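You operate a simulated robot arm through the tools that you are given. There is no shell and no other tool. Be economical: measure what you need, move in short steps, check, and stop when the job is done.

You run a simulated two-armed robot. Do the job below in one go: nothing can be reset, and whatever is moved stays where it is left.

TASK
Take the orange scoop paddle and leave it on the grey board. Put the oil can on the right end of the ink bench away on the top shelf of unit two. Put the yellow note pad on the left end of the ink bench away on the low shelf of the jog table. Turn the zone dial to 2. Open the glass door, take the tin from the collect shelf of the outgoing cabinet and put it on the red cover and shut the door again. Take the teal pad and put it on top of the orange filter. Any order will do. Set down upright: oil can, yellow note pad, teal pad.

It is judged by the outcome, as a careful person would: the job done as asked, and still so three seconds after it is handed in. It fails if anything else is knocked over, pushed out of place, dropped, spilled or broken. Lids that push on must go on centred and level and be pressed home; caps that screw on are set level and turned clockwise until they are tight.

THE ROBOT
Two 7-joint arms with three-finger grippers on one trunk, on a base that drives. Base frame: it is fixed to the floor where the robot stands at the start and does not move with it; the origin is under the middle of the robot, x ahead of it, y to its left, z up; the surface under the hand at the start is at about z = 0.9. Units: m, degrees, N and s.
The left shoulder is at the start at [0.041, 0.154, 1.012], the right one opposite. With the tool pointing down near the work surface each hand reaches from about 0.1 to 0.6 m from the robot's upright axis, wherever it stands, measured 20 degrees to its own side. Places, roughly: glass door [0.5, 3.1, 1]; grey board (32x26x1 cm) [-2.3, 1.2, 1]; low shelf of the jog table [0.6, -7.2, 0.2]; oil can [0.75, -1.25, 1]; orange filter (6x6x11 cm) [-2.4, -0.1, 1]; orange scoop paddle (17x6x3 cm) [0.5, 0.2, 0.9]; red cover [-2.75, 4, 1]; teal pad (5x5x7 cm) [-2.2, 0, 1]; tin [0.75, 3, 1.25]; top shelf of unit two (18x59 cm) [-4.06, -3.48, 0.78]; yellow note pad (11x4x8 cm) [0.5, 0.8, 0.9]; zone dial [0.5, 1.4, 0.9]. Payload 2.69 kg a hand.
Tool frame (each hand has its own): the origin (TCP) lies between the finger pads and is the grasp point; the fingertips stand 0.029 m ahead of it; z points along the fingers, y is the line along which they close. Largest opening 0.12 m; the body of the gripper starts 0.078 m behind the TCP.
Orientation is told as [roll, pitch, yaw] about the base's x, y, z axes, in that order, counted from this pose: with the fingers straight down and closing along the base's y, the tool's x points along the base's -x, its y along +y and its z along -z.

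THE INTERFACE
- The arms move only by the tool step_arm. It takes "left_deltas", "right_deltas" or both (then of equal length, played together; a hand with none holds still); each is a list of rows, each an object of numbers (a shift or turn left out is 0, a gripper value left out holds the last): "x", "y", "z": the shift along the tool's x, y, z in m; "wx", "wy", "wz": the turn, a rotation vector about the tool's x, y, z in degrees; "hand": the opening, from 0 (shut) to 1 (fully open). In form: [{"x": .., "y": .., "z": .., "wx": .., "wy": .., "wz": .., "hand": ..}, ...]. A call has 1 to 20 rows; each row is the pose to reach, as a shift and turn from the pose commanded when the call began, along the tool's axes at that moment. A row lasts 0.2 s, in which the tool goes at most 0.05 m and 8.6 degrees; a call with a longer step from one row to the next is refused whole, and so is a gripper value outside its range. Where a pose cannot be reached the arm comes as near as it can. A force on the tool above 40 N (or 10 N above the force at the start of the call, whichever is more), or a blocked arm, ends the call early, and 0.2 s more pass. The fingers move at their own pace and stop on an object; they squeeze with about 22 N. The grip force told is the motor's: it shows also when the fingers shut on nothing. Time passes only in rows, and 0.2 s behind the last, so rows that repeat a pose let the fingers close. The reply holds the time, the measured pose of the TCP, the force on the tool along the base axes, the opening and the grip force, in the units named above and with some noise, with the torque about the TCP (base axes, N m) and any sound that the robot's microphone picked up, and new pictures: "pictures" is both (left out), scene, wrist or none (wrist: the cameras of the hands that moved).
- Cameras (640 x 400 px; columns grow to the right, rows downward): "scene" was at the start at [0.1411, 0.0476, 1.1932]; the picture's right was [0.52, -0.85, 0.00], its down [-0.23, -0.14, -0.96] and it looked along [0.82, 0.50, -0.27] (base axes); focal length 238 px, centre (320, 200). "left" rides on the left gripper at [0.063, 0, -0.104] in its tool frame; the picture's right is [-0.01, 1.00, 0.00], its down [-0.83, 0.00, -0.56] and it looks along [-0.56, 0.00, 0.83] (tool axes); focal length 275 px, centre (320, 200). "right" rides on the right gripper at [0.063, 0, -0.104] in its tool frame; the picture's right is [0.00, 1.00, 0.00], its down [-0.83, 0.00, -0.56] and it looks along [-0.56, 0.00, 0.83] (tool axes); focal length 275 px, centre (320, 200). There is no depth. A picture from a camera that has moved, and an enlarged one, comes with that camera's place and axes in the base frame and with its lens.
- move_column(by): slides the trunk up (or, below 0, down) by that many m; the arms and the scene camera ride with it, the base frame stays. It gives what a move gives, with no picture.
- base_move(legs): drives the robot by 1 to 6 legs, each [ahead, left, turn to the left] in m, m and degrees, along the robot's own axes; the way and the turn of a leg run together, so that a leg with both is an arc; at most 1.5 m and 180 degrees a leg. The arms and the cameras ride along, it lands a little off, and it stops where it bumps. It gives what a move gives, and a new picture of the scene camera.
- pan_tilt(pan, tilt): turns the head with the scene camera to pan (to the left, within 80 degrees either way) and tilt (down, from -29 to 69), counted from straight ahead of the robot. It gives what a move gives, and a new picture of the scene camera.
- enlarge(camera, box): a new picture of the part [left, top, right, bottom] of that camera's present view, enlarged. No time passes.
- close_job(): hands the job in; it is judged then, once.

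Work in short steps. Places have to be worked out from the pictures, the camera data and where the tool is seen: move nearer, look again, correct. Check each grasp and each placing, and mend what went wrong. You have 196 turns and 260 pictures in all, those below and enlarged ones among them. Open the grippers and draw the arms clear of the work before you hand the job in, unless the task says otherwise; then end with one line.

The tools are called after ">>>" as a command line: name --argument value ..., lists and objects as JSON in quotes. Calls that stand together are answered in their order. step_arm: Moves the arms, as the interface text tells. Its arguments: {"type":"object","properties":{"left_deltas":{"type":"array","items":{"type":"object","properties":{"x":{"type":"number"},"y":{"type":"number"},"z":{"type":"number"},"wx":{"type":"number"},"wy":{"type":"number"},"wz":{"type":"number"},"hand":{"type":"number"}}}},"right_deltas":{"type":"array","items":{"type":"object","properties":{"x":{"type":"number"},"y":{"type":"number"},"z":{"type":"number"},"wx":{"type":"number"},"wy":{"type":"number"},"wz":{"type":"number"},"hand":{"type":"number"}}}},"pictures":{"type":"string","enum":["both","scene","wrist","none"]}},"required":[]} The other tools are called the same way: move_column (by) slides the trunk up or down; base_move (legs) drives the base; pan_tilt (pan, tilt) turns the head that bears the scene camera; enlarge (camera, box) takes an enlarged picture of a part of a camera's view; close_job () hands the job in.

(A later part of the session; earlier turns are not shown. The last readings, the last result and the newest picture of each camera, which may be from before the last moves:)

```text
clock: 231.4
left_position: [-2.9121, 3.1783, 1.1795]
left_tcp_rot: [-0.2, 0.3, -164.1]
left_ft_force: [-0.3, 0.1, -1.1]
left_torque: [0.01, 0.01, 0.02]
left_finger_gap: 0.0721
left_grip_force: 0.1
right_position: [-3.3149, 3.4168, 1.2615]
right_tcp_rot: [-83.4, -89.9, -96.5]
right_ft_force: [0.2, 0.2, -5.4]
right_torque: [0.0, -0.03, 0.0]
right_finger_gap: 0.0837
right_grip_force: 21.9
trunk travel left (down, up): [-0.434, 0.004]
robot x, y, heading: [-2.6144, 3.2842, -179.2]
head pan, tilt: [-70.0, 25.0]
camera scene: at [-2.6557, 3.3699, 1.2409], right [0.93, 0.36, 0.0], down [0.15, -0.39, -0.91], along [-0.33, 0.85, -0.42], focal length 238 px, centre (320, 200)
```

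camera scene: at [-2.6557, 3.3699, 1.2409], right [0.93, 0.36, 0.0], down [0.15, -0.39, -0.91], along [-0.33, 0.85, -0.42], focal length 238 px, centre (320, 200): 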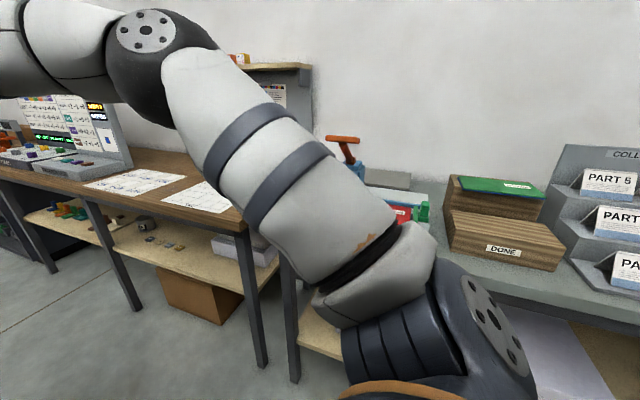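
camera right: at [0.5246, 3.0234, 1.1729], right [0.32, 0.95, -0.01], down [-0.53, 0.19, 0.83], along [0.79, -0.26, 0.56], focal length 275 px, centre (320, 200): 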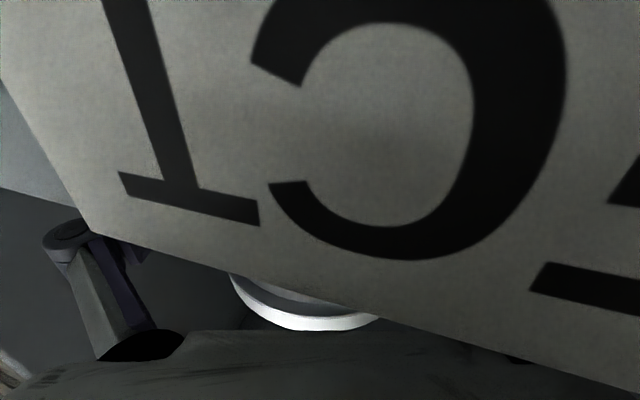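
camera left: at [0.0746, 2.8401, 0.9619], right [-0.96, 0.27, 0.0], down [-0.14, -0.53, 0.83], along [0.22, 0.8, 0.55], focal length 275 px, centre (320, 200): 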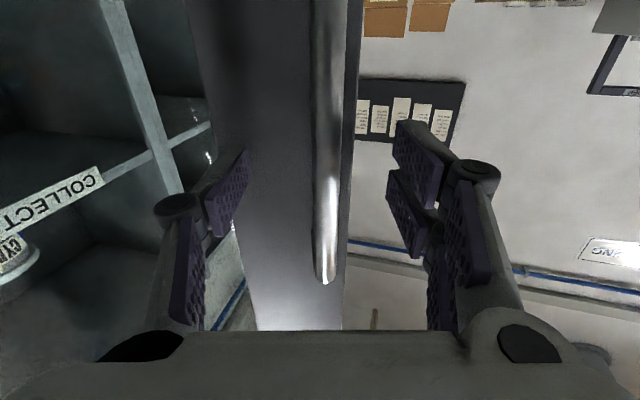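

There's something red on the bench behind the arm. Step left a little and turn to face the bench.

>>> base_move --legs '[[0, 0.14, 0], [0, 0, -90.8]]'

>>> pan_tilt --pan 0 --tilt 28

```text
clock: 237.0
left_position: [-2.7133, 3.4443, 1.1806]
left_tcp_rot: [-0.2, 0.3, 104.6]
left_ft_force: [0.2, -0.5, -1.0]
left_torque: [-0.01, -0.01, 0.02]
left_finger_gap: 0.0719
left_grip_force: 0.2
right_position: [-2.4648, 3.8417, 1.2599]
right_tcp_rot: [-83.1, -89.9, 172.0]
right_ft_force: [0.7, 0.1, -5.5]
right_torque: [-0.04, -0.04, 0.05]
right_finger_gap: 0.0838
right_grip_force: 22.4
trunk travel left (down, up): [-0.434, 0.004]
robot x, y, heading: [-2.6107, 3.145, 89.9]
head pan, tilt: [-70.0, 25.0]
camera scene: at [-2.5261, 3.182, 1.2409], right [0.34, -0.94, 0.0], down [-0.4, -0.14, -0.91], along [0.85, 0.31, -0.42], focal length 238 px, centre (320, 200)
```

scene: 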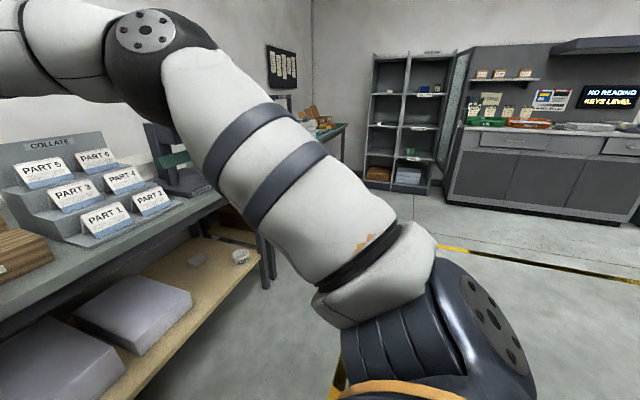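

```text
clock: 238.4
left_position: [-2.7125, 3.4433, 1.1801]
left_tcp_rot: [-0.1, 0.3, 104.6]
left_ft_force: [0.0, -1.3, -0.2]
left_torque: [0.01, -0.02, 0.02]
left_finger_gap: 0.0721
left_grip_force: 0.0
right_position: [-2.4652, 3.8408, 1.2616]
right_tcp_rot: [-79.6, -89.9, 168.5]
right_ft_force: [0.3, -0.2, -4.7]
right_torque: [-0.04, 0.02, -0.01]
right_finger_gap: 0.0839
right_grip_force: 22.1
trunk travel left (down, up): [-0.434, 0.004]
robot x, y, heading: [-2.6109, 3.1431, 89.7]
head pan, tilt: [0.0, 28.0]
camera scene: at [-2.6124, 3.2421, 1.236], right [1.0, -0.01, 0.0], down [0.0, -0.47, -0.88], along [0.01, 0.88, -0.47], focal length 238 px, centre (320, 200)
```

scene: 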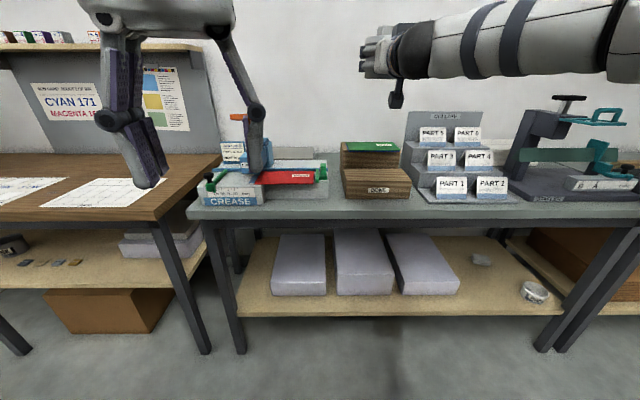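

>>> enlarge --camera "scene" --box '[190, 110, 430, 220]'

```text
2.67 times, centred on (310, 165) of scene
camera zoom: at [-2.6124, 3.2421, 1.236], right [1.0, -0.01, 0.0], down [0.0, -0.47, -0.88], along [0.01, 0.88, -0.47], focal length 633 px, centre (347, 293)
```

zoom: 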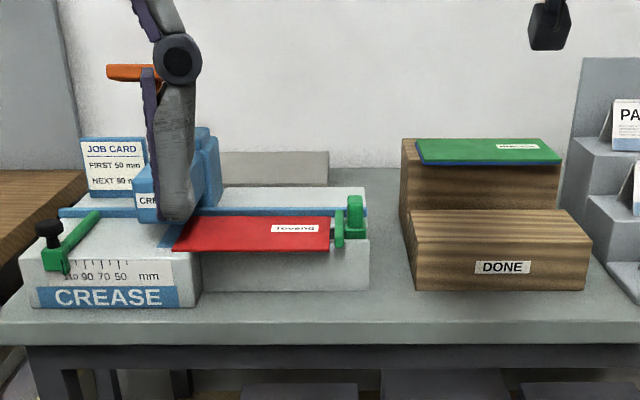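

The red cover lies on the creaser bed. Advance 0.2 m and view it with the left wrist camera.

>>> base_move --legs '[[0.2, 0, 0]]'

>>> step_arm --left_deltas '[{"wz": 7}, {"wz": 14}]' --pictures "wrist"

```text
clock: 240.0
left_position: [-2.7116, 3.641, 1.1802]
left_tcp_rot: [-0.1, 0.4, 104.5]
left_ft_force: [-0.1, 0.6, 0.1]
left_torque: [-0.04, -0.03, 0.0]
left_finger_gap: 0.0719
left_grip_force: 0.1
right_position: [-2.4629, 4.0371, 1.2616]
right_tcp_rot: [-85.4, -89.9, 174.2]
right_ft_force: [0.0, 0.4, -5.5]
right_torque: [-0.02, 0.02, -0.02]
right_finger_gap: 0.0837
right_grip_force: 21.8
trunk travel left (down, up): [-0.434, 0.004]
robot x, y, heading: [-2.613, 3.3443, 89.6]
head pan, tilt: [0.0, 28.0]
camera scene: at [-2.6112, 3.4396, 1.2361], right [1.0, -0.01, 0.0], down [0.0, -0.47, -0.88], along [0.01, 0.88, -0.47], focal length 238 px, centre (320, 200)
```

scene: 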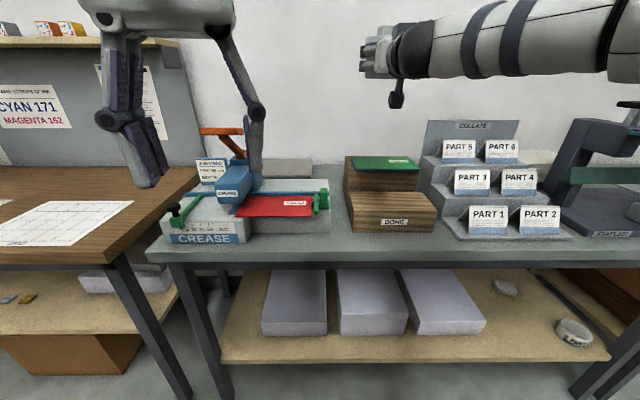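

```text
clock: 240.6
left_position: [-2.7108, 3.6416, 1.179]
left_tcp_rot: [-0.3, 0.3, 90.4]
left_ft_force: [0.1, 0.3, 1.1]
left_torque: [0.0, 0.01, 0.02]
left_finger_gap: 0.0721
left_grip_force: 0.1
right_position: [-2.4622, 4.038, 1.2601]
right_tcp_rot: [-64.7, -89.8, 153.3]
right_ft_force: [0.1, -0.6, -5.4]
right_torque: [-0.04, 0.0, -0.03]
right_finger_gap: 0.0841
right_grip_force: 22.1
trunk travel left (down, up): [-0.434, 0.004]
robot x, y, heading: [-2.6133, 3.3402, 89.6]
head pan, tilt: [0.0, 28.0]
camera left: at [-2.7126, 3.5794, 1.2849], right [-1.0, 0.0, 0.0], down [0.0, 0.83, 0.55], along [0.0, 0.55, -0.83], focal length 275 px, centre (320, 200)
```

left: 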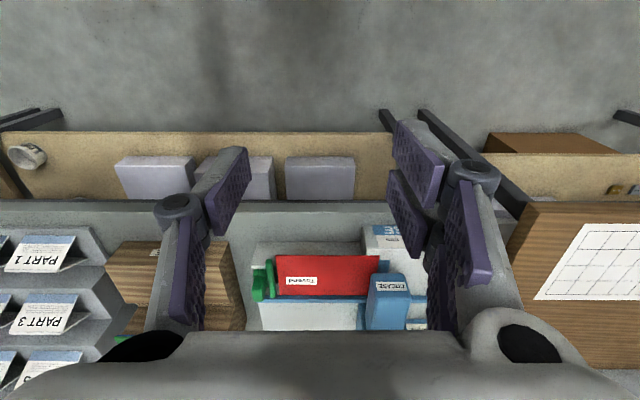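

Cover works out at z≈0.922, x −2.63…−2.80, y 3.94–4.06, with the press head at x<−2.787. Target tin centre ≈(−2.69, 3.985). Move the base so the tin is above it.

>>> base_move --legs '[[-0.055, 0.228, 0.3]]'

>>> move_column --by -0.17

>>> pan_tilt --pan -10 --tilt 28

```text
clock: 243.0
left_position: [-2.94, 3.5879, 1.1801]
left_tcp_rot: [-0.3, 0.4, 90.6]
left_ft_force: [-0.9, -0.7, -0.7]
left_torque: [0.0, -0.01, 0.02]
left_finger_gap: 0.0721
left_grip_force: 0.1
right_position: [-2.694, 3.9857, 1.261]
right_tcp_rot: [-76.4, -89.9, 165.3]
right_ft_force: [-0.6, 1.1, -5.2]
right_torque: [-0.06, -0.01, -0.04]
right_finger_gap: 0.0838
right_grip_force: 22.3
trunk travel left (down, up): [-0.434, 0.004]
robot x, y, heading: [-2.8401, 3.2903, 89.8]
head pan, tilt: [0.0, 28.0]
camera scene: at [-2.8405, 3.386, 1.236], right [1.0, 0.0, 0.0], down [0.0, -0.47, -0.88], along [0.0, 0.88, -0.47], focal length 238 px, centre (320, 200)
```

scene: 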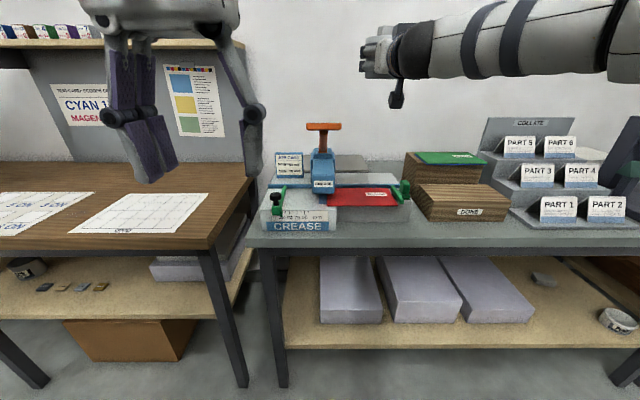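

```text
clock: 244.9
left_position: [-2.9399, 3.5879, 1.0081]
left_tcp_rot: [-0.3, 0.1, 90.7]
left_ft_force: [0.5, 0.8, -0.1]
left_torque: [0.01, 0.03, 0.03]
left_finger_gap: 0.0719
left_grip_force: 0.0
right_position: [-2.6936, 3.9848, 1.0921]
right_tcp_rot: [-97.0, -89.9, -174.1]
right_ft_force: [-0.2, 0.6, -5.2]
right_torque: [0.0, 0.01, 0.0]
right_finger_gap: 0.084
right_grip_force: 22.0
trunk travel left (down, up): [-0.264, 0.174]
robot x, y, heading: [-2.8453, 3.2869, 90.1]
head pan, tilt: [0.0, 28.0]
```

```text
clock: 245.6
left_position: [-2.9419, 3.5874, 1.0079]
left_tcp_rot: [-0.3, 0.3, 90.7]
left_ft_force: [1.0, 0.1, 0.2]
left_torque: [-0.02, -0.01, 0.01]
left_finger_gap: 0.0717
left_grip_force: 0.2
right_position: [-2.6938, 3.9866, 1.0911]
right_tcp_rot: [-71.3, -89.9, 160.2]
right_ft_force: [0.0, 0.6, -5.8]
right_torque: [-0.06, -0.01, 0.0]
right_finger_gap: 0.0839
right_grip_force: 22.4
trunk travel left (down, up): [-0.264, 0.174]
robot x, y, heading: [-2.8418, 3.2892, 89.6]
head pan, tilt: [-10.0, 28.0]
camera scene: at [-2.8241, 3.4799, 1.0491], right [0.98, -0.18, 0.0], down [-0.08, -0.46, -0.88], along [0.16, 0.87, -0.47], focal length 238 px, centre (320, 200)
```

scene: 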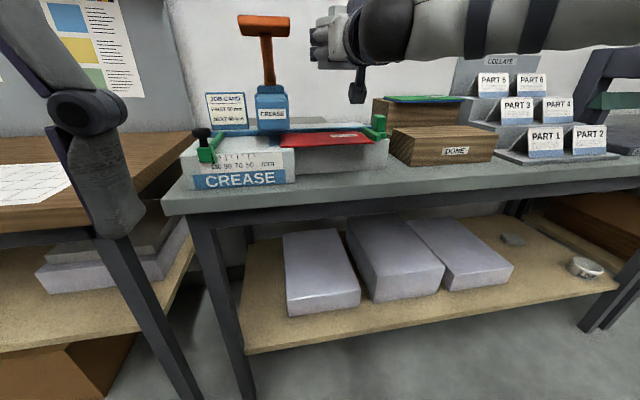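

Lower another 9 cm and check clearances.

>>> move_column --by -0.085

>>> enlarge --camera "scene" --box '[180, 0, 460, 175]'

```text
clock: 246.8
left_position: [-2.941, 3.6089, 0.9061]
left_tcp_rot: [-0.5, 4.3, 90.6]
left_ft_force: [-0.6, -0.3, 0.4]
left_torque: [0.04, 0.01, 0.02]
left_finger_gap: 0.0721
left_grip_force: 0.1
right_position: [-2.6932, 3.9841, 1.0064]
right_tcp_rot: [-102.4, -90.0, -168.7]
right_ft_force: [0.3, -0.4, -5.1]
right_torque: [-0.07, 0.01, 0.03]
right_finger_gap: 0.0841
right_grip_force: 21.5
trunk travel left (down, up): [-0.179, 0.259]
robot x, y, heading: [-2.8434, 3.2918, 89.7]
head pan, tilt: [-10.0, 28.0]
```

```text
2.29 times, centred on (320, 88) of scene
camera zoom: at [-2.824, 3.5025, 0.9628], right [0.98, -0.18, 0.0], down [-0.08, -0.46, -0.88], along [0.16, 0.87, -0.47], focal length 543 px, centre (320, 457)
```

zoom: 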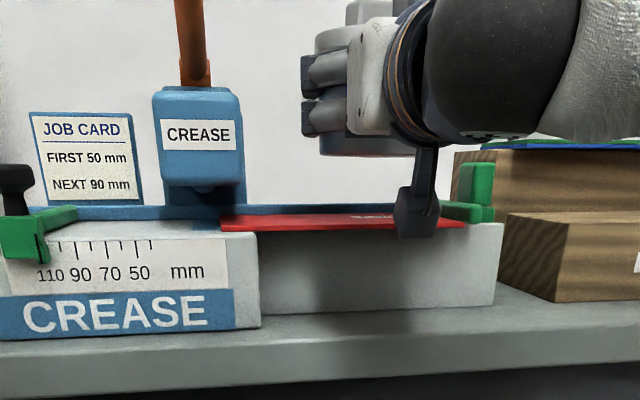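

Tin bottom ≈4–5 cm above the cover; the wrist camera under the hand is close to the bench, so go down carefully.

>>> step_arm --right_deltas '[{"x": 0.01}, {"x": 0.02}, {"x": 0.03}, {"x": 0.035}]' --pictures "none"

>>> enlarge --camera "scene" --box '[270, 40, 430, 150]'

```text
clock: 247.8
left_position: [-2.9398, 3.6077, 0.907]
left_tcp_rot: [-0.4, 4.4, 90.7]
left_ft_force: [0.2, 0.3, -0.2]
left_torque: [0.04, 0.0, -0.04]
left_finger_gap: 0.0718
left_grip_force: 0.1
right_position: [-2.6947, 3.9845, 0.971]
right_tcp_rot: [-67.6, -89.9, 156.6]
right_ft_force: [0.2, -1.0, -5.1]
right_torque: [-0.07, -0.01, 0.01]
right_finger_gap: 0.0835
right_grip_force: 22.3
trunk travel left (down, up): [-0.179, 0.259]
robot x, y, heading: [-2.8424, 3.2873, 89.8]
head pan, tilt: [-10.0, 28.0]
```

```text
3.64 times, centred on (350, 95) of scene
camera zoom: at [-2.824, 3.5029, 0.9627], right [0.98, -0.18, 0.0], down [-0.08, -0.46, -0.88], along [0.16, 0.87, -0.47], focal length 864 px, centre (211, 582)
```

zoom: 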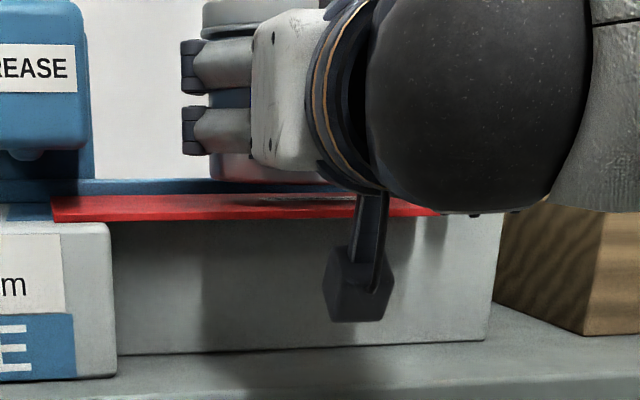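

About 1.6 cm to go for both tin and camera. Lower 1.3 cm.

>>> step_arm --right_deltas '[{"x": 0.007}, {"x": 0.011}, {"x": 0.013}]' --pictures "none"

>>> enlarge --camera "scene" --box '[270, 40, 430, 150]'

```text
clock: 248.6
left_position: [-2.9405, 3.608, 0.907]
left_tcp_rot: [-0.5, 4.4, 90.7]
left_ft_force: [0.3, 0.6, 0.2]
left_torque: [0.02, 0.0, 0.01]
left_finger_gap: 0.072
left_grip_force: 0.0
right_position: [-2.6943, 3.9841, 0.9606]
right_tcp_rot: [-150.6, -89.5, -120.5]
right_ft_force: [0.2, 4.1, 9.7]
right_torque: [-0.07, -0.49, 0.12]
right_finger_gap: 0.0841
right_grip_force: 22.3
trunk travel left (down, up): [-0.179, 0.259]
robot x, y, heading: [-2.8433, 3.2907, 89.9]
head pan, tilt: [-10.0, 28.0]
```

```text
3.64 times, centred on (350, 95) of scene
camera zoom: at [-2.8242, 3.5023, 0.963], right [0.98, -0.18, 0.0], down [-0.08, -0.46, -0.88], along [0.16, 0.87, -0.47], focal length 864 px, centre (211, 582)
```

zoom: 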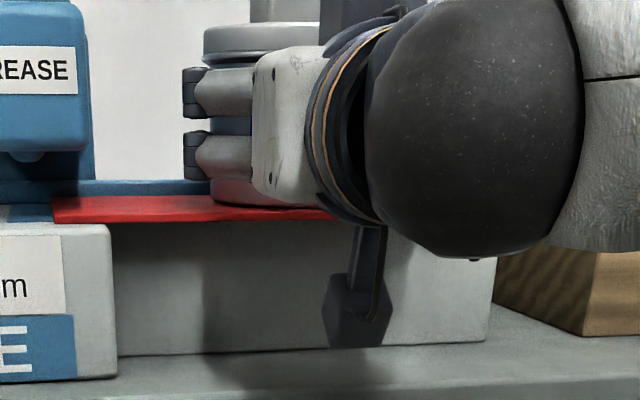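

Tin rests on the cover (force reversed). Open and withdraw straight back.

>>> step_arm --right_deltas '[{"hand": 0.8}, {"hand": 0.88}, {"hand": 0.88, "x": -0.003}, {"hand": 0.88, "x": -0.003}]' --pictures "none"

>>> base_move --legs '[[-0.18, 0, 0]]'

>>> enlarge --camera "scene" --box '[230, 40, 430, 180]'

```text
clock: 249.6
left_position: [-2.9401, 3.6078, 0.9063]
left_tcp_rot: [-0.5, 4.4, 90.7]
left_ft_force: [-0.4, -0.4, -0.3]
left_torque: [0.0, -0.01, -0.03]
left_finger_gap: 0.0719
left_grip_force: 0.0
right_position: [-2.6926, 3.9843, 0.9606]
right_tcp_rot: [-82.4, -89.9, 171.2]
right_ft_force: [-0.2, -0.1, -0.4]
right_torque: [-0.04, 0.01, 0.01]
right_finger_gap: 0.1059
right_grip_force: 0.0
trunk travel left (down, up): [-0.179, 0.259]
robot x, y, heading: [-2.8389, 3.2898, 90.0]
head pan, tilt: [-10.0, 28.0]
```

```text
clock: 251.2
left_position: [-2.9403, 3.428, 0.906]
left_tcp_rot: [-0.4, 4.4, 90.7]
left_ft_force: [0.2, -0.3, 1.0]
left_torque: [0.01, 0.01, 0.02]
left_finger_gap: 0.072
left_grip_force: 0.1
right_position: [-2.6945, 3.8046, 0.962]
right_tcp_rot: [-93.7, -89.9, -177.2]
right_ft_force: [0.2, 0.3, 0.5]
right_torque: [-0.03, 0.02, -0.01]
right_finger_gap: 0.1055
right_grip_force: 0.1
trunk travel left (down, up): [-0.179, 0.259]
robot x, y, heading: [-2.8394, 3.109, 89.9]
head pan, tilt: [-10.0, 28.0]
camera scene: at [-2.8248, 3.3225, 0.9629], right [0.98, -0.18, 0.0], down [-0.08, -0.46, -0.88], along [0.16, 0.87, -0.47], focal length 238 px, centre (320, 200)
```

scene: 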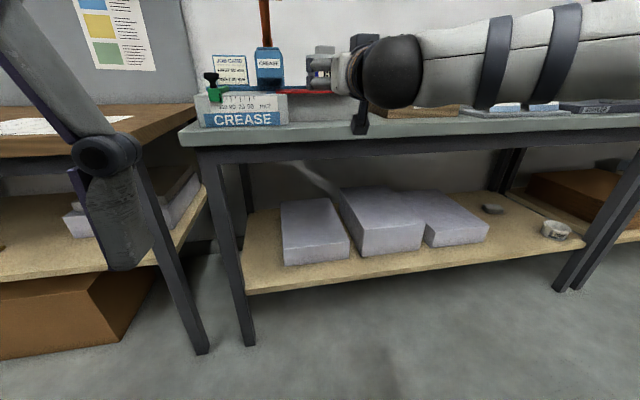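

```text
2.86 times, centred on (330, 110) of scene
camera zoom: at [-2.8248, 3.3225, 0.9629], right [0.98, -0.18, 0.0], down [-0.08, -0.46, -0.88], along [0.16, 0.87, -0.47], focal length 678 px, centre (291, 457)
```

zoom: 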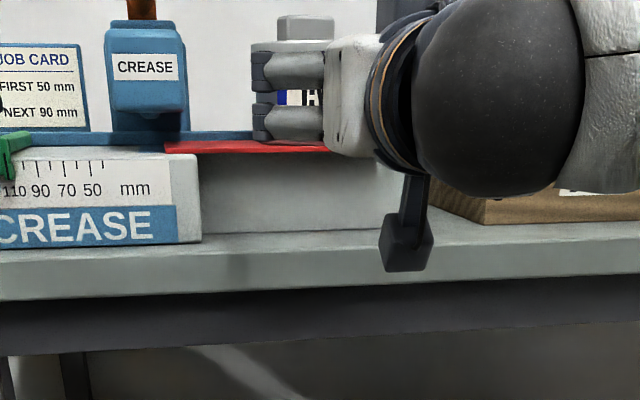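

Raise the trunk and check the tin.

>>> move_column --by 0.25

>>> enlarge --camera "scene" --box '[220, 80, 460, 230]'

```text
clock: 253.7
left_position: [-2.9406, 3.4292, 1.155]
left_tcp_rot: [-0.5, 4.5, 90.7]
left_ft_force: [-0.5, 0.5, -0.8]
left_torque: [-0.02, -0.03, 0.03]
left_finger_gap: 0.0721
left_grip_force: 0.0
right_position: [-2.6947, 3.8062, 1.2087]
right_tcp_rot: [-42.9, -89.8, 131.9]
right_ft_force: [-0.1, 0.0, -0.9]
right_torque: [0.01, 0.0, 0.04]
right_finger_gap: 0.1055
right_grip_force: 0.1
trunk travel left (down, up): [-0.429, 0.009]
robot x, y, heading: [-2.8423, 3.1069, 89.9]
head pan, tilt: [-10.0, 28.0]
```

```text
2.67 times, centred on (340, 155) of scene
camera zoom: at [-2.825, 3.2115, 1.2313], right [0.98, -0.18, 0.0], down [-0.08, -0.46, -0.88], along [0.16, 0.87, -0.47], focal length 633 px, centre (267, 320)
```

zoom: 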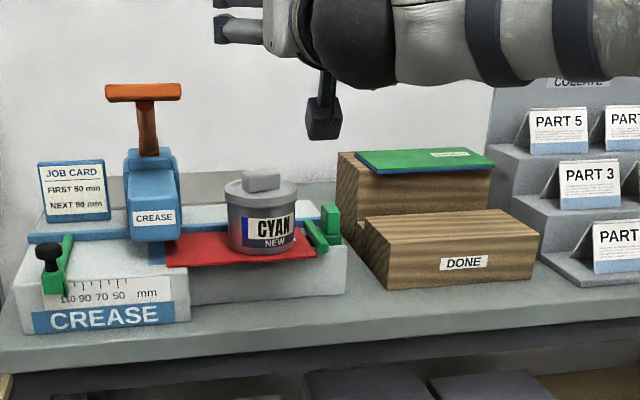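

Tin stands on the red cover. Close the right fist and drive back to shut the door: approach from its outer (south) side.

>>> step_arm --right_deltas '[{"x": -0.015, "hand": 0}, {"x": -0.03}, {"x": -0.03}]' --pictures "none"

>>> base_move --legs '[[0, 0, -90], [1.2, 0, 0], [0.6, 0, 0], [0, -0.4, 0]]'

```text
clock: 254.5
left_position: [-2.9414, 3.4275, 1.1565]
left_tcp_rot: [-0.5, 4.4, 90.6]
left_ft_force: [0.4, 0.1, 0.6]
left_torque: [0.0, 0.0, 0.01]
left_finger_gap: 0.0718
left_grip_force: 0.1
right_position: [-2.6943, 3.8057, 1.2408]
right_tcp_rot: [-73.9, -89.8, 162.9]
right_ft_force: [-0.4, 0.6, -0.2]
right_torque: [0.0, 0.01, 0.03]
right_finger_gap: 0.0
right_grip_force: 21.5
trunk travel left (down, up): [-0.429, 0.009]
robot x, y, heading: [-2.8409, 3.1125, 89.9]
head pan, tilt: [-10.0, 28.0]
```

```text
clock: 258.6
left_position: [-2.5206, 3.2306, 1.1542]
left_tcp_rot: [-0.9, 4.8, 2.7]
left_ft_force: [0.1, -0.1, 0.3]
left_torque: [-0.02, 0.04, 0.02]
left_finger_gap: 0.0718
left_grip_force: 0.0
right_position: [-2.1351, 3.0101, 1.2335]
right_tcp_rot: [-53.1, -88.8, 55.1]
right_ft_force: [-0.6, 0.1, -0.3]
right_torque: [-0.02, 0.02, 0.02]
right_finger_gap: 0.0001
right_grip_force: 22.4
trunk travel left (down, up): [-0.429, 0.009]
robot x, y, heading: [-2.8431, 3.1149, 1.7]
head pan, tilt: [-10.0, 28.0]
stopped in leg 1: the robot was blocked; the commanded pose is now the measured one
camera scene: at [-2.7316, 3.1059, 1.231], right [-0.14, -0.99, 0.01], down [-0.47, 0.06, -0.88], along [0.87, -0.13, -0.47], focal length 238 px, centre (320, 200)
```

scene: 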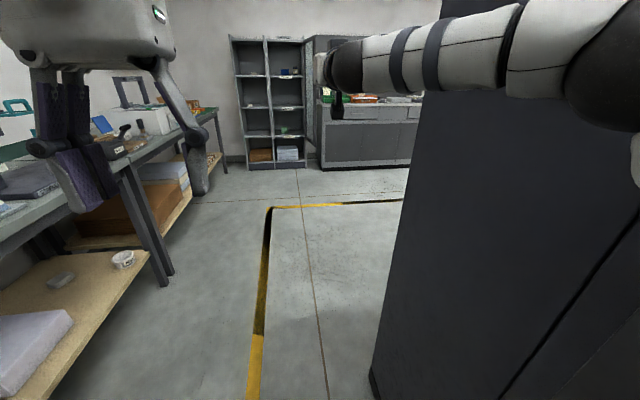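

The right elbow brushed the machine side. Move left away from it, then drive on.

>>> base_move --legs '[[0, 0.22, -1.7], [1.2, 0, 0], [0.64, 0, 0], [0, -0.62, 0]]'

```text
clock: 274.5
left_position: [-0.7077, 2.7829, 1.1559]
left_tcp_rot: [-0.5, 4.5, -0.4]
left_ft_force: [-0.4, -0.3, 0.2]
left_torque: [0.01, 0.01, 0.0]
left_finger_gap: 0.0719
left_grip_force: 0.0
right_position: [-0.3362, 2.5381, 1.2378]
right_tcp_rot: [-58.4, -89.4, 56.9]
right_ft_force: [0.3, -0.5, -0.1]
right_torque: [0.0, 0.04, 0.03]
right_finger_gap: 0.0001
right_grip_force: 22.3
trunk travel left (down, up): [-0.429, 0.009]
robot x, y, heading: [-1.0289, 2.6937, -1.3]
head pan, tilt: [-10.0, 28.0]
camera scene: at [-0.926, 2.6715, 1.2314], right [-0.2, -0.98, 0.0], down [-0.46, 0.09, -0.88], along [0.87, -0.17, -0.47], focal length 238 px, centre (320, 200)
```

scene: 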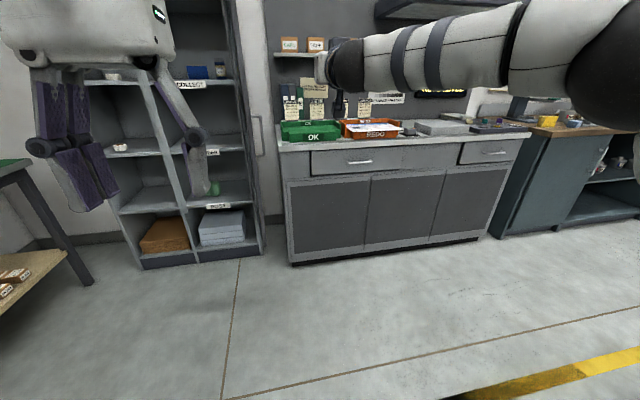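

Door edge still near (0.07,2.74). Advance so the fist is beside the door's outer face, then sweep left.

>>> base_move --legs '[[0.46, 0, 1.3], [0, 0.25, 0]]'

```text
clock: 279.4
left_position: [-0.2475, 3.0303, 1.1559]
left_tcp_rot: [-0.6, 4.4, 0.4]
left_ft_force: [0.2, -0.3, -0.2]
left_torque: [-0.01, 0.01, 0.01]
left_finger_gap: 0.0719
left_grip_force: 0.2
right_position: [0.1262, 2.7919, 1.2367]
right_tcp_rot: [-58.7, -89.3, 58.2]
right_ft_force: [0.6, -0.1, 0.3]
right_torque: [0.02, -0.01, -0.04]
right_finger_gap: 0.0
right_grip_force: 22.3
trunk travel left (down, up): [-0.429, 0.009]
robot x, y, heading: [-0.5685, 2.93, -0.5]
head pan, tilt: [-10.0, 28.0]
camera scene: at [-0.465, 2.9161, 1.2314], right [-0.18, -0.98, 0.0], down [-0.46, 0.09, -0.88], along [0.87, -0.16, -0.47], focal length 238 px, centre (320, 200)
```

scene: 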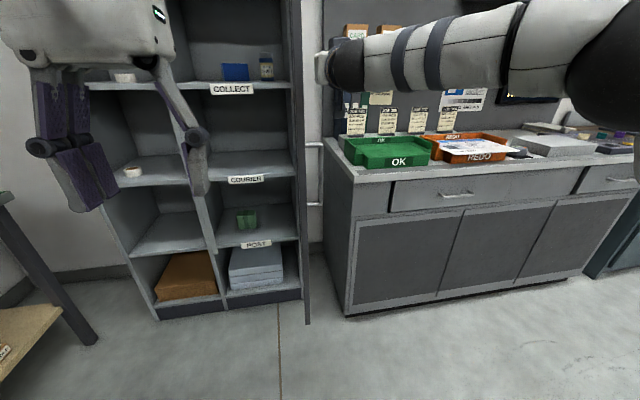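

The fist is now pushing the door. Continue left, then forward-left along the closing arc.

>>> base_move --legs '[[0, 0.17, 0], [0.05, 0.1, 0]]'

```text
clock: 282.4
left_position: [-0.1968, 3.2979, 1.1557]
left_tcp_rot: [-0.5, 4.4, 0.5]
left_ft_force: [0.0, 0.3, 0.2]
left_torque: [-0.01, 0.02, -0.01]
left_finger_gap: 0.0718
left_grip_force: 0.0
right_position: [0.1793, 3.0606, 1.238]
right_tcp_rot: [-58.5, -89.4, 57.7]
right_ft_force: [-0.3, 0.9, 0.0]
right_torque: [0.01, 0.0, 0.01]
right_finger_gap: 0.0001
right_grip_force: 22.1
trunk travel left (down, up): [-0.429, 0.009]
robot x, y, heading: [-0.5152, 3.2007, -0.6]
head pan, tilt: [-10.0, 28.0]
camera scene: at [-0.4125, 3.1833, 1.2314], right [-0.18, -0.98, 0.0], down [-0.46, 0.09, -0.88], along [0.87, -0.16, -0.47], focal length 238 px, centre (320, 200)
```

scene: 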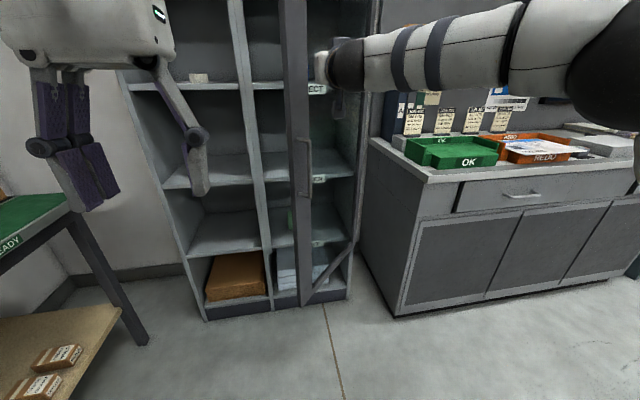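

Door at ≈55° and closing. Continue along the arc.

>>> base_move --legs '[[0.06, 0.075, 0], [0.12, 0.085, 0]]'

```text
clock: 284.6
left_position: [-0.0146, 3.4573, 1.1561]
left_tcp_rot: [-0.6, 4.4, 0.5]
left_ft_force: [0.6, -0.1, -0.3]
left_torque: [-0.01, 0.02, -0.03]
left_finger_gap: 0.0722
left_grip_force: 0.0
right_position: [0.3636, 3.2188, 1.237]
right_tcp_rot: [-57.9, -89.3, 57.4]
right_ft_force: [-0.3, 0.2, 0.6]
right_torque: [0.0, -0.02, 0.0]
right_finger_gap: 0.0001
right_grip_force: 22.2
trunk travel left (down, up): [-0.429, 0.009]
robot x, y, heading: [-0.3354, 3.3576, -0.1]
head pan, tilt: [-10.0, 28.0]
camera scene: at [-0.2295, 3.3416, 1.2314], right [-0.18, -0.98, 0.0], down [-0.46, 0.08, -0.88], along [0.87, -0.16, -0.47], focal length 238 px, centre (320, 200)
```

scene: 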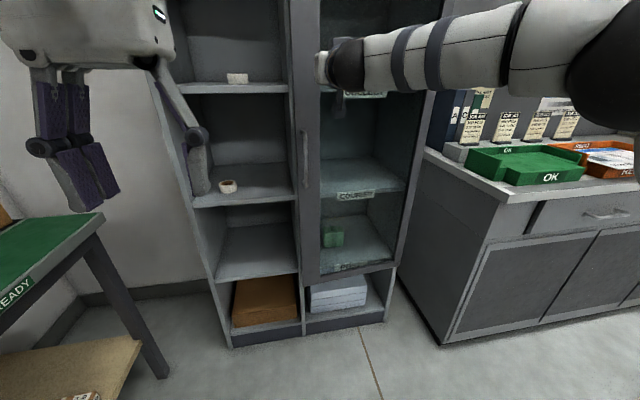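

Door ≈18° open. Push forward to shut, shifting 3 cm left so the fist is on the stile.

>>> base_move --legs '[[0.04, 0.035, 0], [0.11, 0, 0]]'

```text
clock: 286.3
left_position: [0.122, 3.4912, 1.1544]
left_tcp_rot: [-0.5, 4.6, 0.6]
left_ft_force: [0.1, -0.4, 0.6]
left_torque: [0.02, -0.02, -0.02]
left_finger_gap: 0.072
left_grip_force: 0.1
right_position: [0.4945, 3.2519, 1.2343]
right_tcp_rot: [-29.6, -89.2, 29.1]
right_ft_force: [-6.8, -2.3, -2.3]
right_torque: [0.03, -0.1, -0.01]
right_finger_gap: 0.0
right_grip_force: 28.7
trunk travel left (down, up): [-0.429, 0.009]
robot x, y, heading: [-0.1994, 3.39, -0.6]
head pan, tilt: [-10.0, 28.0]
stopped in leg 2: the force on the tool passed its limit at 224 N (the readings are from after the stop); the commanded pose is now the measured one
camera scene: at [-0.0963, 3.3748, 1.2315], right [-0.18, -0.98, 0.0], down [-0.46, 0.09, -0.88], along [0.87, -0.16, -0.47], focal length 238 px, centre (320, 200)
```

scene: 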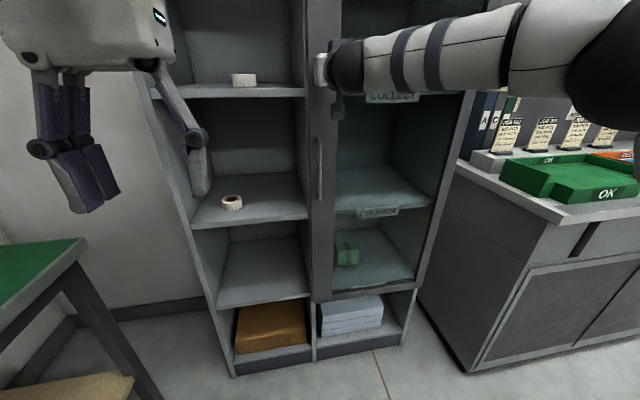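

Door seems shut (tip at 0.524; earlier closed surface was 0.528). Press gently a little more with the arm.

>>> step_arm --right_deltas '[{"z": 0.004}, {"z": 0.008}, {"z": 0.008}]' --pictures "none"

>>> enlarge --camera "scene" --box '[290, 0, 480, 320]'

```text
clock: 286.8
left_position: [0.1172, 3.4904, 1.1569]
left_tcp_rot: [-0.4, 4.3, 0.5]
left_ft_force: [-0.7, 0.1, 0.3]
left_torque: [-0.02, 0.0, -0.02]
left_finger_gap: 0.0721
left_grip_force: 0.2
right_position: [0.4952, 3.25, 1.2339]
right_tcp_rot: [-24.6, -89.0, 24.1]
right_ft_force: [-29.4, -3.7, -6.4]
right_torque: [0.07, -0.42, 0.01]
right_finger_gap: 0.006
right_grip_force: 28.4
trunk travel left (down, up): [-0.429, 0.009]
robot x, y, heading: [-0.1987, 3.3907, -0.7]
head pan, tilt: [-10.0, 28.0]
stopped in row 2 (right hand): the force on the tool passed its limit at 44 N (the readings are from after the stop); the commanded pose is now the measured one
```

```text
1.25 times, centred on (385, 160) of scene
camera zoom: at [-0.1008, 3.3739, 1.232], right [-0.18, -0.98, 0.0], down [-0.46, 0.09, -0.88], along [0.87, -0.16, -0.47], focal length 297 px, centre (239, 250)
```

zoom: 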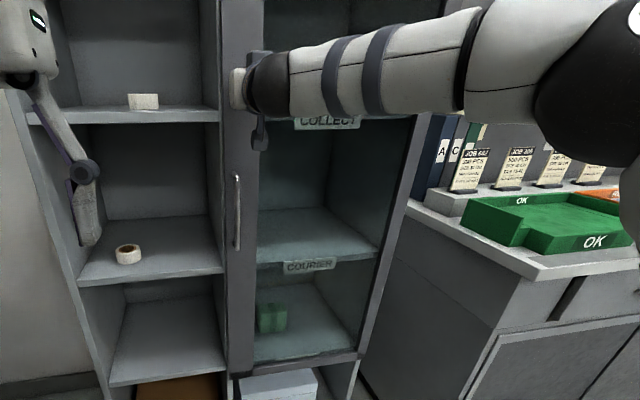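

Door is shut and firm. Back away, fold the right hand down, and drive to the ink bench's left end.

>>> base_move --legs '[[-0.45, 0, 0.6]]'

>>> step_arm --right_deltas '[{"z": -0.026, "wy": 7.5, "hand": 0.5}, {"z": -0.052, "wy": 15}, {"z": -0.078, "wy": 22.5}, {"z": -0.104, "wy": 30}, {"z": -0.13, "wy": 37.5}, {"z": -0.156, "wy": 45}, {"z": -0.182, "wy": 52.5}, {"z": -0.208, "wy": 60}, {"z": -0.234, "wy": 67.5}, {"z": -0.26, "wy": 75}, {"z": -0.286, "wy": 82.5}, {"z": -0.3, "wy": 90}]' --left_deltas '[{"wy": -2}, {"wy": -4.4}, {"wy": -4.4}, {"wy": -4.4}, {"wy": -4.4}, {"wy": -4.4}, {"wy": -4.4}, {"wy": -4.4}, {"wy": -4.4}, {"wy": -4.4}, {"wy": -4.4}, {"wy": -4.4}]' --pictures "none"

>>> base_move --legs '[[0, -1.4, 0], [0, -1.25, 0], [0.35, 0, 0]]'

```text
clock: 289.6
left_position: [-0.3301, 3.4954, 1.1551]
left_tcp_rot: [-0.5, 4.5, 1.1]
left_ft_force: [-0.2, 0.1, 0.7]
left_torque: [-0.02, -0.01, 0.02]
left_finger_gap: 0.0722
left_grip_force: 0.1
right_position: [0.0499, 3.2625, 1.2305]
right_tcp_rot: [-24.0, -88.8, 24.1]
right_ft_force: [-0.4, -0.2, 0.0]
right_torque: [-0.01, 0.01, -0.02]
right_finger_gap: 0.0003
right_grip_force: 28.4
trunk travel left (down, up): [-0.429, 0.009]
robot x, y, heading: [-0.6491, 3.3947, 0.3]
head pan, tilt: [-10.0, 28.0]
camera scene: at [-0.546, 3.3777, 1.2314], right [-0.17, -0.98, 0.0], down [-0.46, 0.08, -0.88], along [0.87, -0.15, -0.47], focal length 238 px, centre (320, 200)
```

scene: 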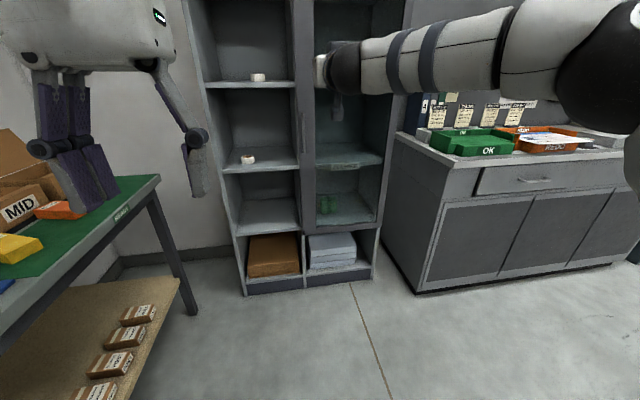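

```text
clock: 292.1
left_position: [-0.3292, 3.4951, 1.1547]
left_tcp_rot: [-0.5, 0.2, 1.1]
left_ft_force: [-0.4, 0.1, 0.0]
left_torque: [0.01, 0.0, 0.0]
left_finger_gap: 0.0719
left_grip_force: 0.1
right_position: [-0.2431, 3.2621, 1.2343]
right_tcp_rot: [-0.4, -2.8, 0.2]
right_ft_force: [-0.8, 0.1, 0.3]
right_torque: [0.01, -0.04, 0.01]
right_finger_gap: 0.0601
right_grip_force: 0.0
right hand out of reach, approached as far as the arm can: row 12
trunk travel left (down, up): [-0.429, 0.009]
robot x, y, heading: [-0.6491, 3.3942, 0.3]
head pan, tilt: [-10.0, 28.0]
```

```text
clock: 314.3
left_position: [0.0115, 0.8555, 1.155]
left_tcp_rot: [-0.5, 0.2, 0.8]
left_ft_force: [0.1, 0.0, -0.2]
left_torque: [-0.01, 0.03, -0.04]
left_finger_gap: 0.0721
left_grip_force: 0.0
right_position: [0.0976, 0.6214, 1.2355]
right_tcp_rot: [-0.5, -2.8, -0.1]
right_ft_force: [0.5, 0.0, -0.7]
right_torque: [-0.01, -0.01, -0.02]
right_finger_gap: 0.0598
right_grip_force: 0.0
trunk travel left (down, up): [-0.429, 0.009]
robot x, y, heading: [-0.307, 0.7586, -0.3]
head pan, tilt: [-10.0, 28.0]
camera scene: at [-0.206, 0.7387, 1.2314], right [-0.18, -0.98, 0.0], down [-0.46, 0.08, -0.88], along [0.87, -0.16, -0.47], focal length 238 px, centre (320, 200)
```

scene: 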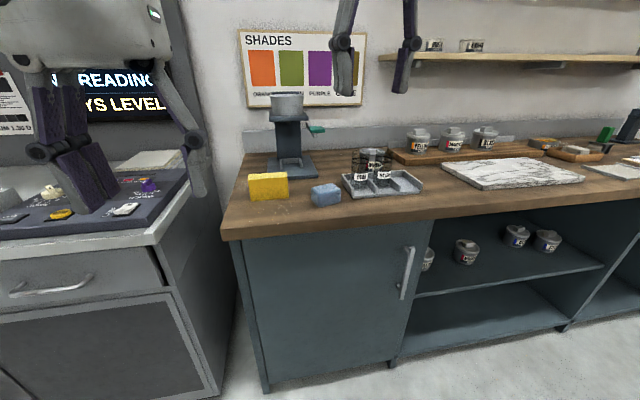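

Zoom on the yellow pad.

>>> enlarge --camera "scene" --box '[225, 140, 385, 240]'

>>> enlarge --camera "scene" --box '[520, 90, 640, 190]'

```text
4.00 times, centred on (305, 190) of scene
camera zoom: at [-0.206, 0.7387, 1.2314], right [-0.18, -0.98, 0.0], down [-0.46, 0.08, -0.88], along [0.87, -0.16, -0.47], focal length 950 px, centre (380, 240)
```

zoom: 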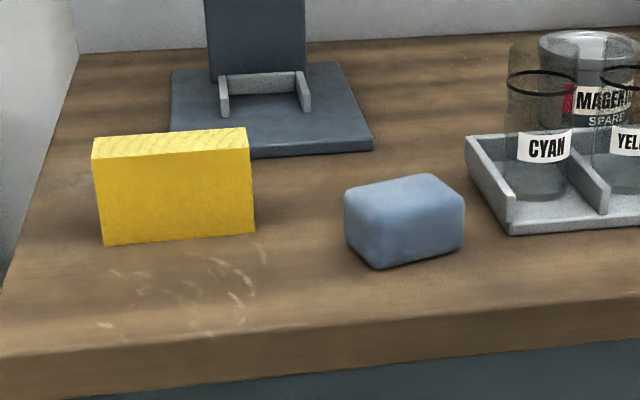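

```text
4.00 times, centred on (580, 140) of scene
camera zoom: at [-0.206, 0.7387, 1.2314], right [-0.18, -0.98, 0.0], down [-0.46, 0.08, -0.88], along [0.87, -0.16, -0.47], focal length 950 px, centre (-720, 440)
```

zoom: 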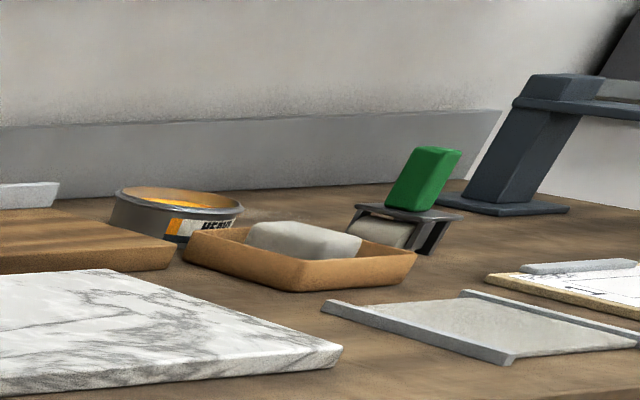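

The pad stands on its long edge: centre ≈(0.456,0.772), thickness along x, top ≈0.98. Drive in so the left hand can grip it from above across its thickness.

>>> base_move --legs '[[0, -0.14, 0.3], [0.3, 0, 0]]'

>>> move_column --by -0.05

>>> step_arm --left_deltas '[{"x": -0.01, "wz": -8, "hand": 0.7}, {"x": -0.02, "wz": -16}, {"x": -0.03, "wz": -24}, {"x": -0.04, "y": 0.01, "wz": -32}, {"x": -0.05, "y": 0.02, "wz": -40}, {"x": -0.06, "y": 0.03, "wz": -48}, {"x": -0.07, "y": 0.04, "wz": -56}, {"x": -0.08, "y": 0.05, "wz": -64}, {"x": -0.09, "y": 0.05, "wz": -72}, {"x": -0.1, "y": 0.05, "wz": -80}, {"x": -0.11, "y": 0.05, "wz": -88}, {"x": -0.11, "y": 0.05, "wz": -90}]' --pictures "wrist"

```text
clock: 317.6
left_position: [0.3105, 0.7181, 1.1552]
left_tcp_rot: [-0.4, 0.1, 1.3]
left_ft_force: [0.1, 0.1, -1.4]
left_torque: [-0.01, 0.02, 0.03]
left_finger_gap: 0.0719
left_grip_force: 0.0
right_position: [0.3969, 0.4838, 1.2352]
right_tcp_rot: [-0.5, -2.9, 0.2]
right_ft_force: [0.6, 0.8, 0.1]
right_torque: [0.0, 0.03, 0.01]
right_finger_gap: 0.0599
right_grip_force: 0.1
trunk travel left (down, up): [-0.429, 0.009]
robot x, y, heading: [-0.0082, 0.6147, 0.0]
head pan, tilt: [-10.0, 28.0]
camera scene: at [0.0937, 0.5993, 1.2314], right [-0.17, -0.99, 0.0], down [-0.46, 0.08, -0.88], along [0.87, -0.15, -0.47], focal length 238 px, centre (320, 200)
```

scene: 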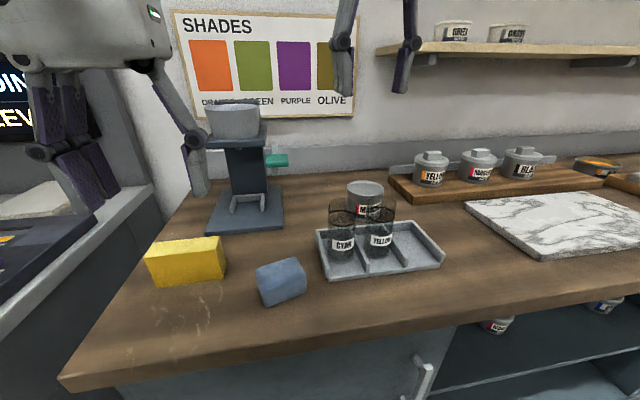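

```text
clock: 318.6
left_position: [0.3095, 0.718, 1.1055]
left_tcp_rot: [-0.5, 0.2, 1.3]
left_ft_force: [0.4, -0.2, -0.1]
left_torque: [0.01, -0.03, 0.01]
left_finger_gap: 0.0722
left_grip_force: 0.1
right_position: [0.4073, 0.4832, 1.1702]
right_tcp_rot: [-0.2, -1.1, 0.2]
right_ft_force: [0.0, -0.1, 0.9]
right_torque: [0.03, -0.01, 0.02]
right_finger_gap: 0.0601
right_grip_force: 0.1
trunk travel left (down, up): [-0.379, 0.059]
robot x, y, heading: [-0.0088, 0.612, 0.2]
head pan, tilt: [-10.0, 28.0]
```

```text
clock: 321.2
left_position: [0.4192, 0.7692, 1.1028]
left_tcp_rot: [0.1, 0.5, 91.4]
left_ft_force: [-1.3, -0.2, 0.5]
left_torque: [0.0, 0.02, 0.04]
left_finger_gap: 0.084
left_grip_force: 0.1
right_position: [0.4065, 0.4841, 1.1696]
right_tcp_rot: [-0.5, -1.2, 0.2]
right_ft_force: [0.0, 0.2, 0.0]
right_torque: [0.02, 0.03, 0.0]
right_finger_gap: 0.0599
right_grip_force: 0.0
trunk travel left (down, up): [-0.379, 0.059]
robot x, y, heading: [-0.0089, 0.6143, 0.3]
head pan, tilt: [-10.0, 28.0]
camera left: at [0.419, 0.709, 1.2092], right [-1.0, -0.02, 0.0], down [-0.02, 0.84, 0.55], along [-0.01, 0.55, -0.84], focal length 275 px, centre (320, 200)
```

left: 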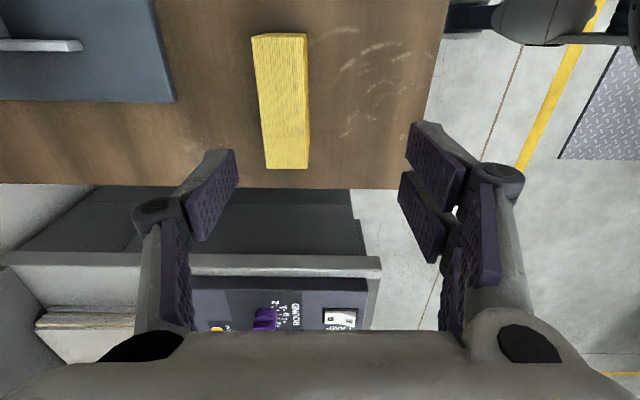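

Pad centre ≈(0.448,0.771). Descend over it to z≈0.953 and grip.

>>> step_arm --left_deltas '[{"y": -0.015, "x": -0.001, "z": 0.02}, {"y": -0.029, "x": -0.002, "z": 0.04}, {"y": -0.029, "x": -0.002, "z": 0.08}, {"y": -0.029, "x": -0.002, "z": 0.12}, {"y": -0.029, "x": -0.002, "z": 0.15}, {"y": -0.029, "x": -0.002, "z": 0.15, "hand": 0}, {"y": -0.029, "x": -0.002, "z": 0.15}, {"y": -0.029, "x": -0.002, "z": 0.15}]' --pictures "wrist"

```text
clock: 323.0
left_position: [0.4473, 0.7703, 0.9547]
left_tcp_rot: [0.1, 0.5, 91.3]
left_ft_force: [1.1, 0.2, 1.5]
left_torque: [-0.07, 0.02, -0.02]
left_finger_gap: 0.0393
left_grip_force: 21.5
right_position: [0.4073, 0.4841, 1.1705]
right_tcp_rot: [-0.3, -1.2, 0.2]
right_ft_force: [-0.8, -0.1, 0.3]
right_torque: [0.04, -0.03, 0.0]
right_finger_gap: 0.0599
right_grip_force: 0.0
trunk travel left (down, up): [-0.379, 0.059]
robot x, y, heading: [-0.0116, 0.6144, 0.2]
head pan, tilt: [-10.0, 28.0]
camera left: at [0.4474, 0.7098, 1.0599], right [-1.0, -0.02, 0.0], down [-0.01, 0.84, 0.55], along [-0.01, 0.55, -0.84], focal length 275 px, centre (320, 200)
```

left: 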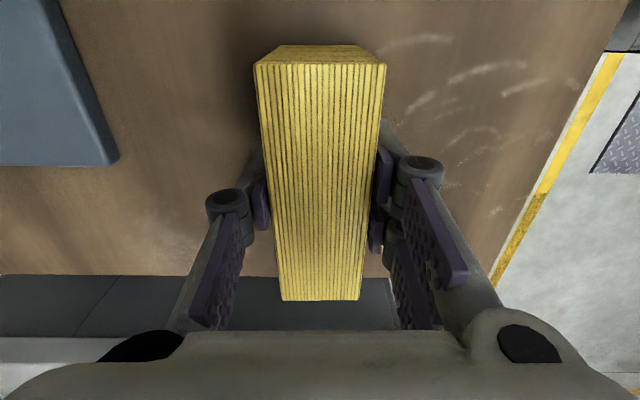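

Pad held (39 mm). Lift and turn the wrist back square, then back the base off and go to the bench's right end.

>>> step_arm --left_deltas '[{"z": -0.04}, {"z": -0.08}, {"z": -0.12}, {"z": -0.15, "wz": 8}, {"z": -0.16, "wz": 16}, {"z": -0.17, "wz": 24}, {"z": -0.17, "x": 0.0, "wz": 32}, {"z": -0.17, "wz": 40}, {"z": -0.17, "y": 0.03, "wz": 48}, {"z": -0.17, "y": 0.06, "wz": 56}, {"z": -0.17, "y": 0.09, "wz": 64}, {"z": -0.17, "y": 0.1, "wz": 72}, {"z": -0.17, "y": 0.1, "wz": 80}, {"z": -0.17, "y": 0.1, "wz": 88}]' --pictures "none"

>>> base_move --legs '[[-0.35, 0, 0], [0, -1.45, 0]]'

```text
clock: 326.0
left_position: [0.3482, 0.769, 1.1243]
left_tcp_rot: [-0.5, 0.1, 3.1]
left_ft_force: [0.1, -0.3, -1.3]
left_torque: [0.01, 0.04, 0.0]
left_finger_gap: 0.0398
left_grip_force: 22.3
right_position: [0.4079, 0.4828, 1.1696]
right_tcp_rot: [-0.4, -1.2, 0.3]
right_ft_force: [0.8, -0.7, 0.5]
right_torque: [0.03, -0.01, 0.01]
right_finger_gap: 0.0599
right_grip_force: 0.0
trunk travel left (down, up): [-0.379, 0.059]
robot x, y, heading: [-0.0115, 0.6138, 0.1]
head pan, tilt: [-10.0, 28.0]
```

```text
clock: 339.1
left_position: [-0.0047, -0.6745, 1.1238]
left_tcp_rot: [-0.6, 0.1, 2.6]
left_ft_force: [-0.5, 0.1, -1.2]
left_torque: [-0.03, 0.0, -0.02]
left_finger_gap: 0.0395
left_grip_force: 22.2
right_position: [0.0516, -0.9611, 1.1694]
right_tcp_rot: [-0.4, -1.2, -0.4]
right_ft_force: [-1.2, -0.3, -0.2]
right_torque: [-0.01, 0.01, -0.01]
right_finger_gap: 0.06
right_grip_force: 0.2
trunk travel left (down, up): [-0.379, 0.059]
robot x, y, heading: [-0.3639, -0.8213, -0.6]
head pan, tilt: [-10.0, 28.0]
camera scene: at [-0.2133, -0.8423, 1.1735], right [-0.18, -0.98, 0.0], down [-0.46, 0.09, -0.88], along [0.87, -0.16, -0.47], focal length 238 px, centre (320, 200)
```

scene: 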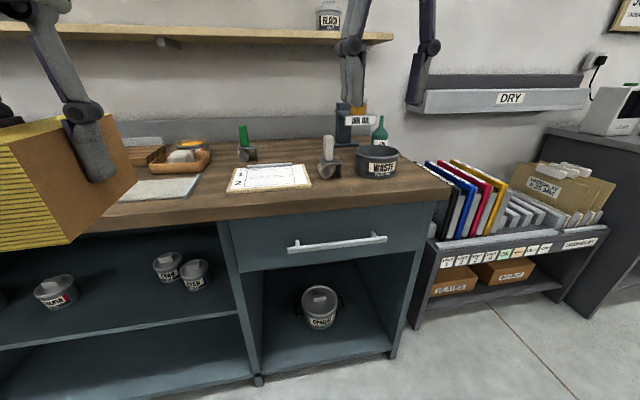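

>>> enlarge --camera "scene" --box '[290, 80, 450, 200]'

```text
3.33 times, centred on (370, 140) of scene
camera zoom: at [-0.2133, -0.8423, 1.1735], right [-0.18, -0.98, 0.0], down [-0.46, 0.09, -0.88], along [0.87, -0.16, -0.47], focal length 792 px, centre (153, 400)
```

zoom: 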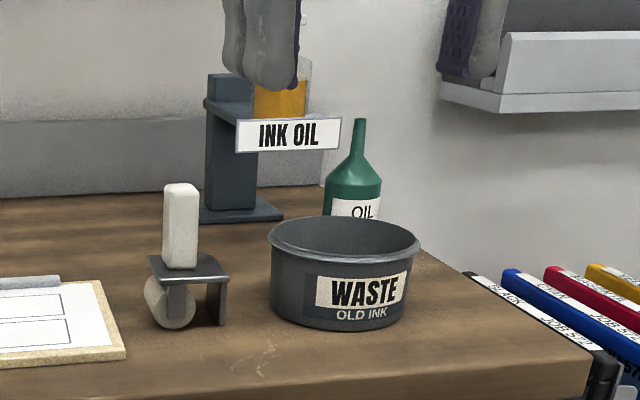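

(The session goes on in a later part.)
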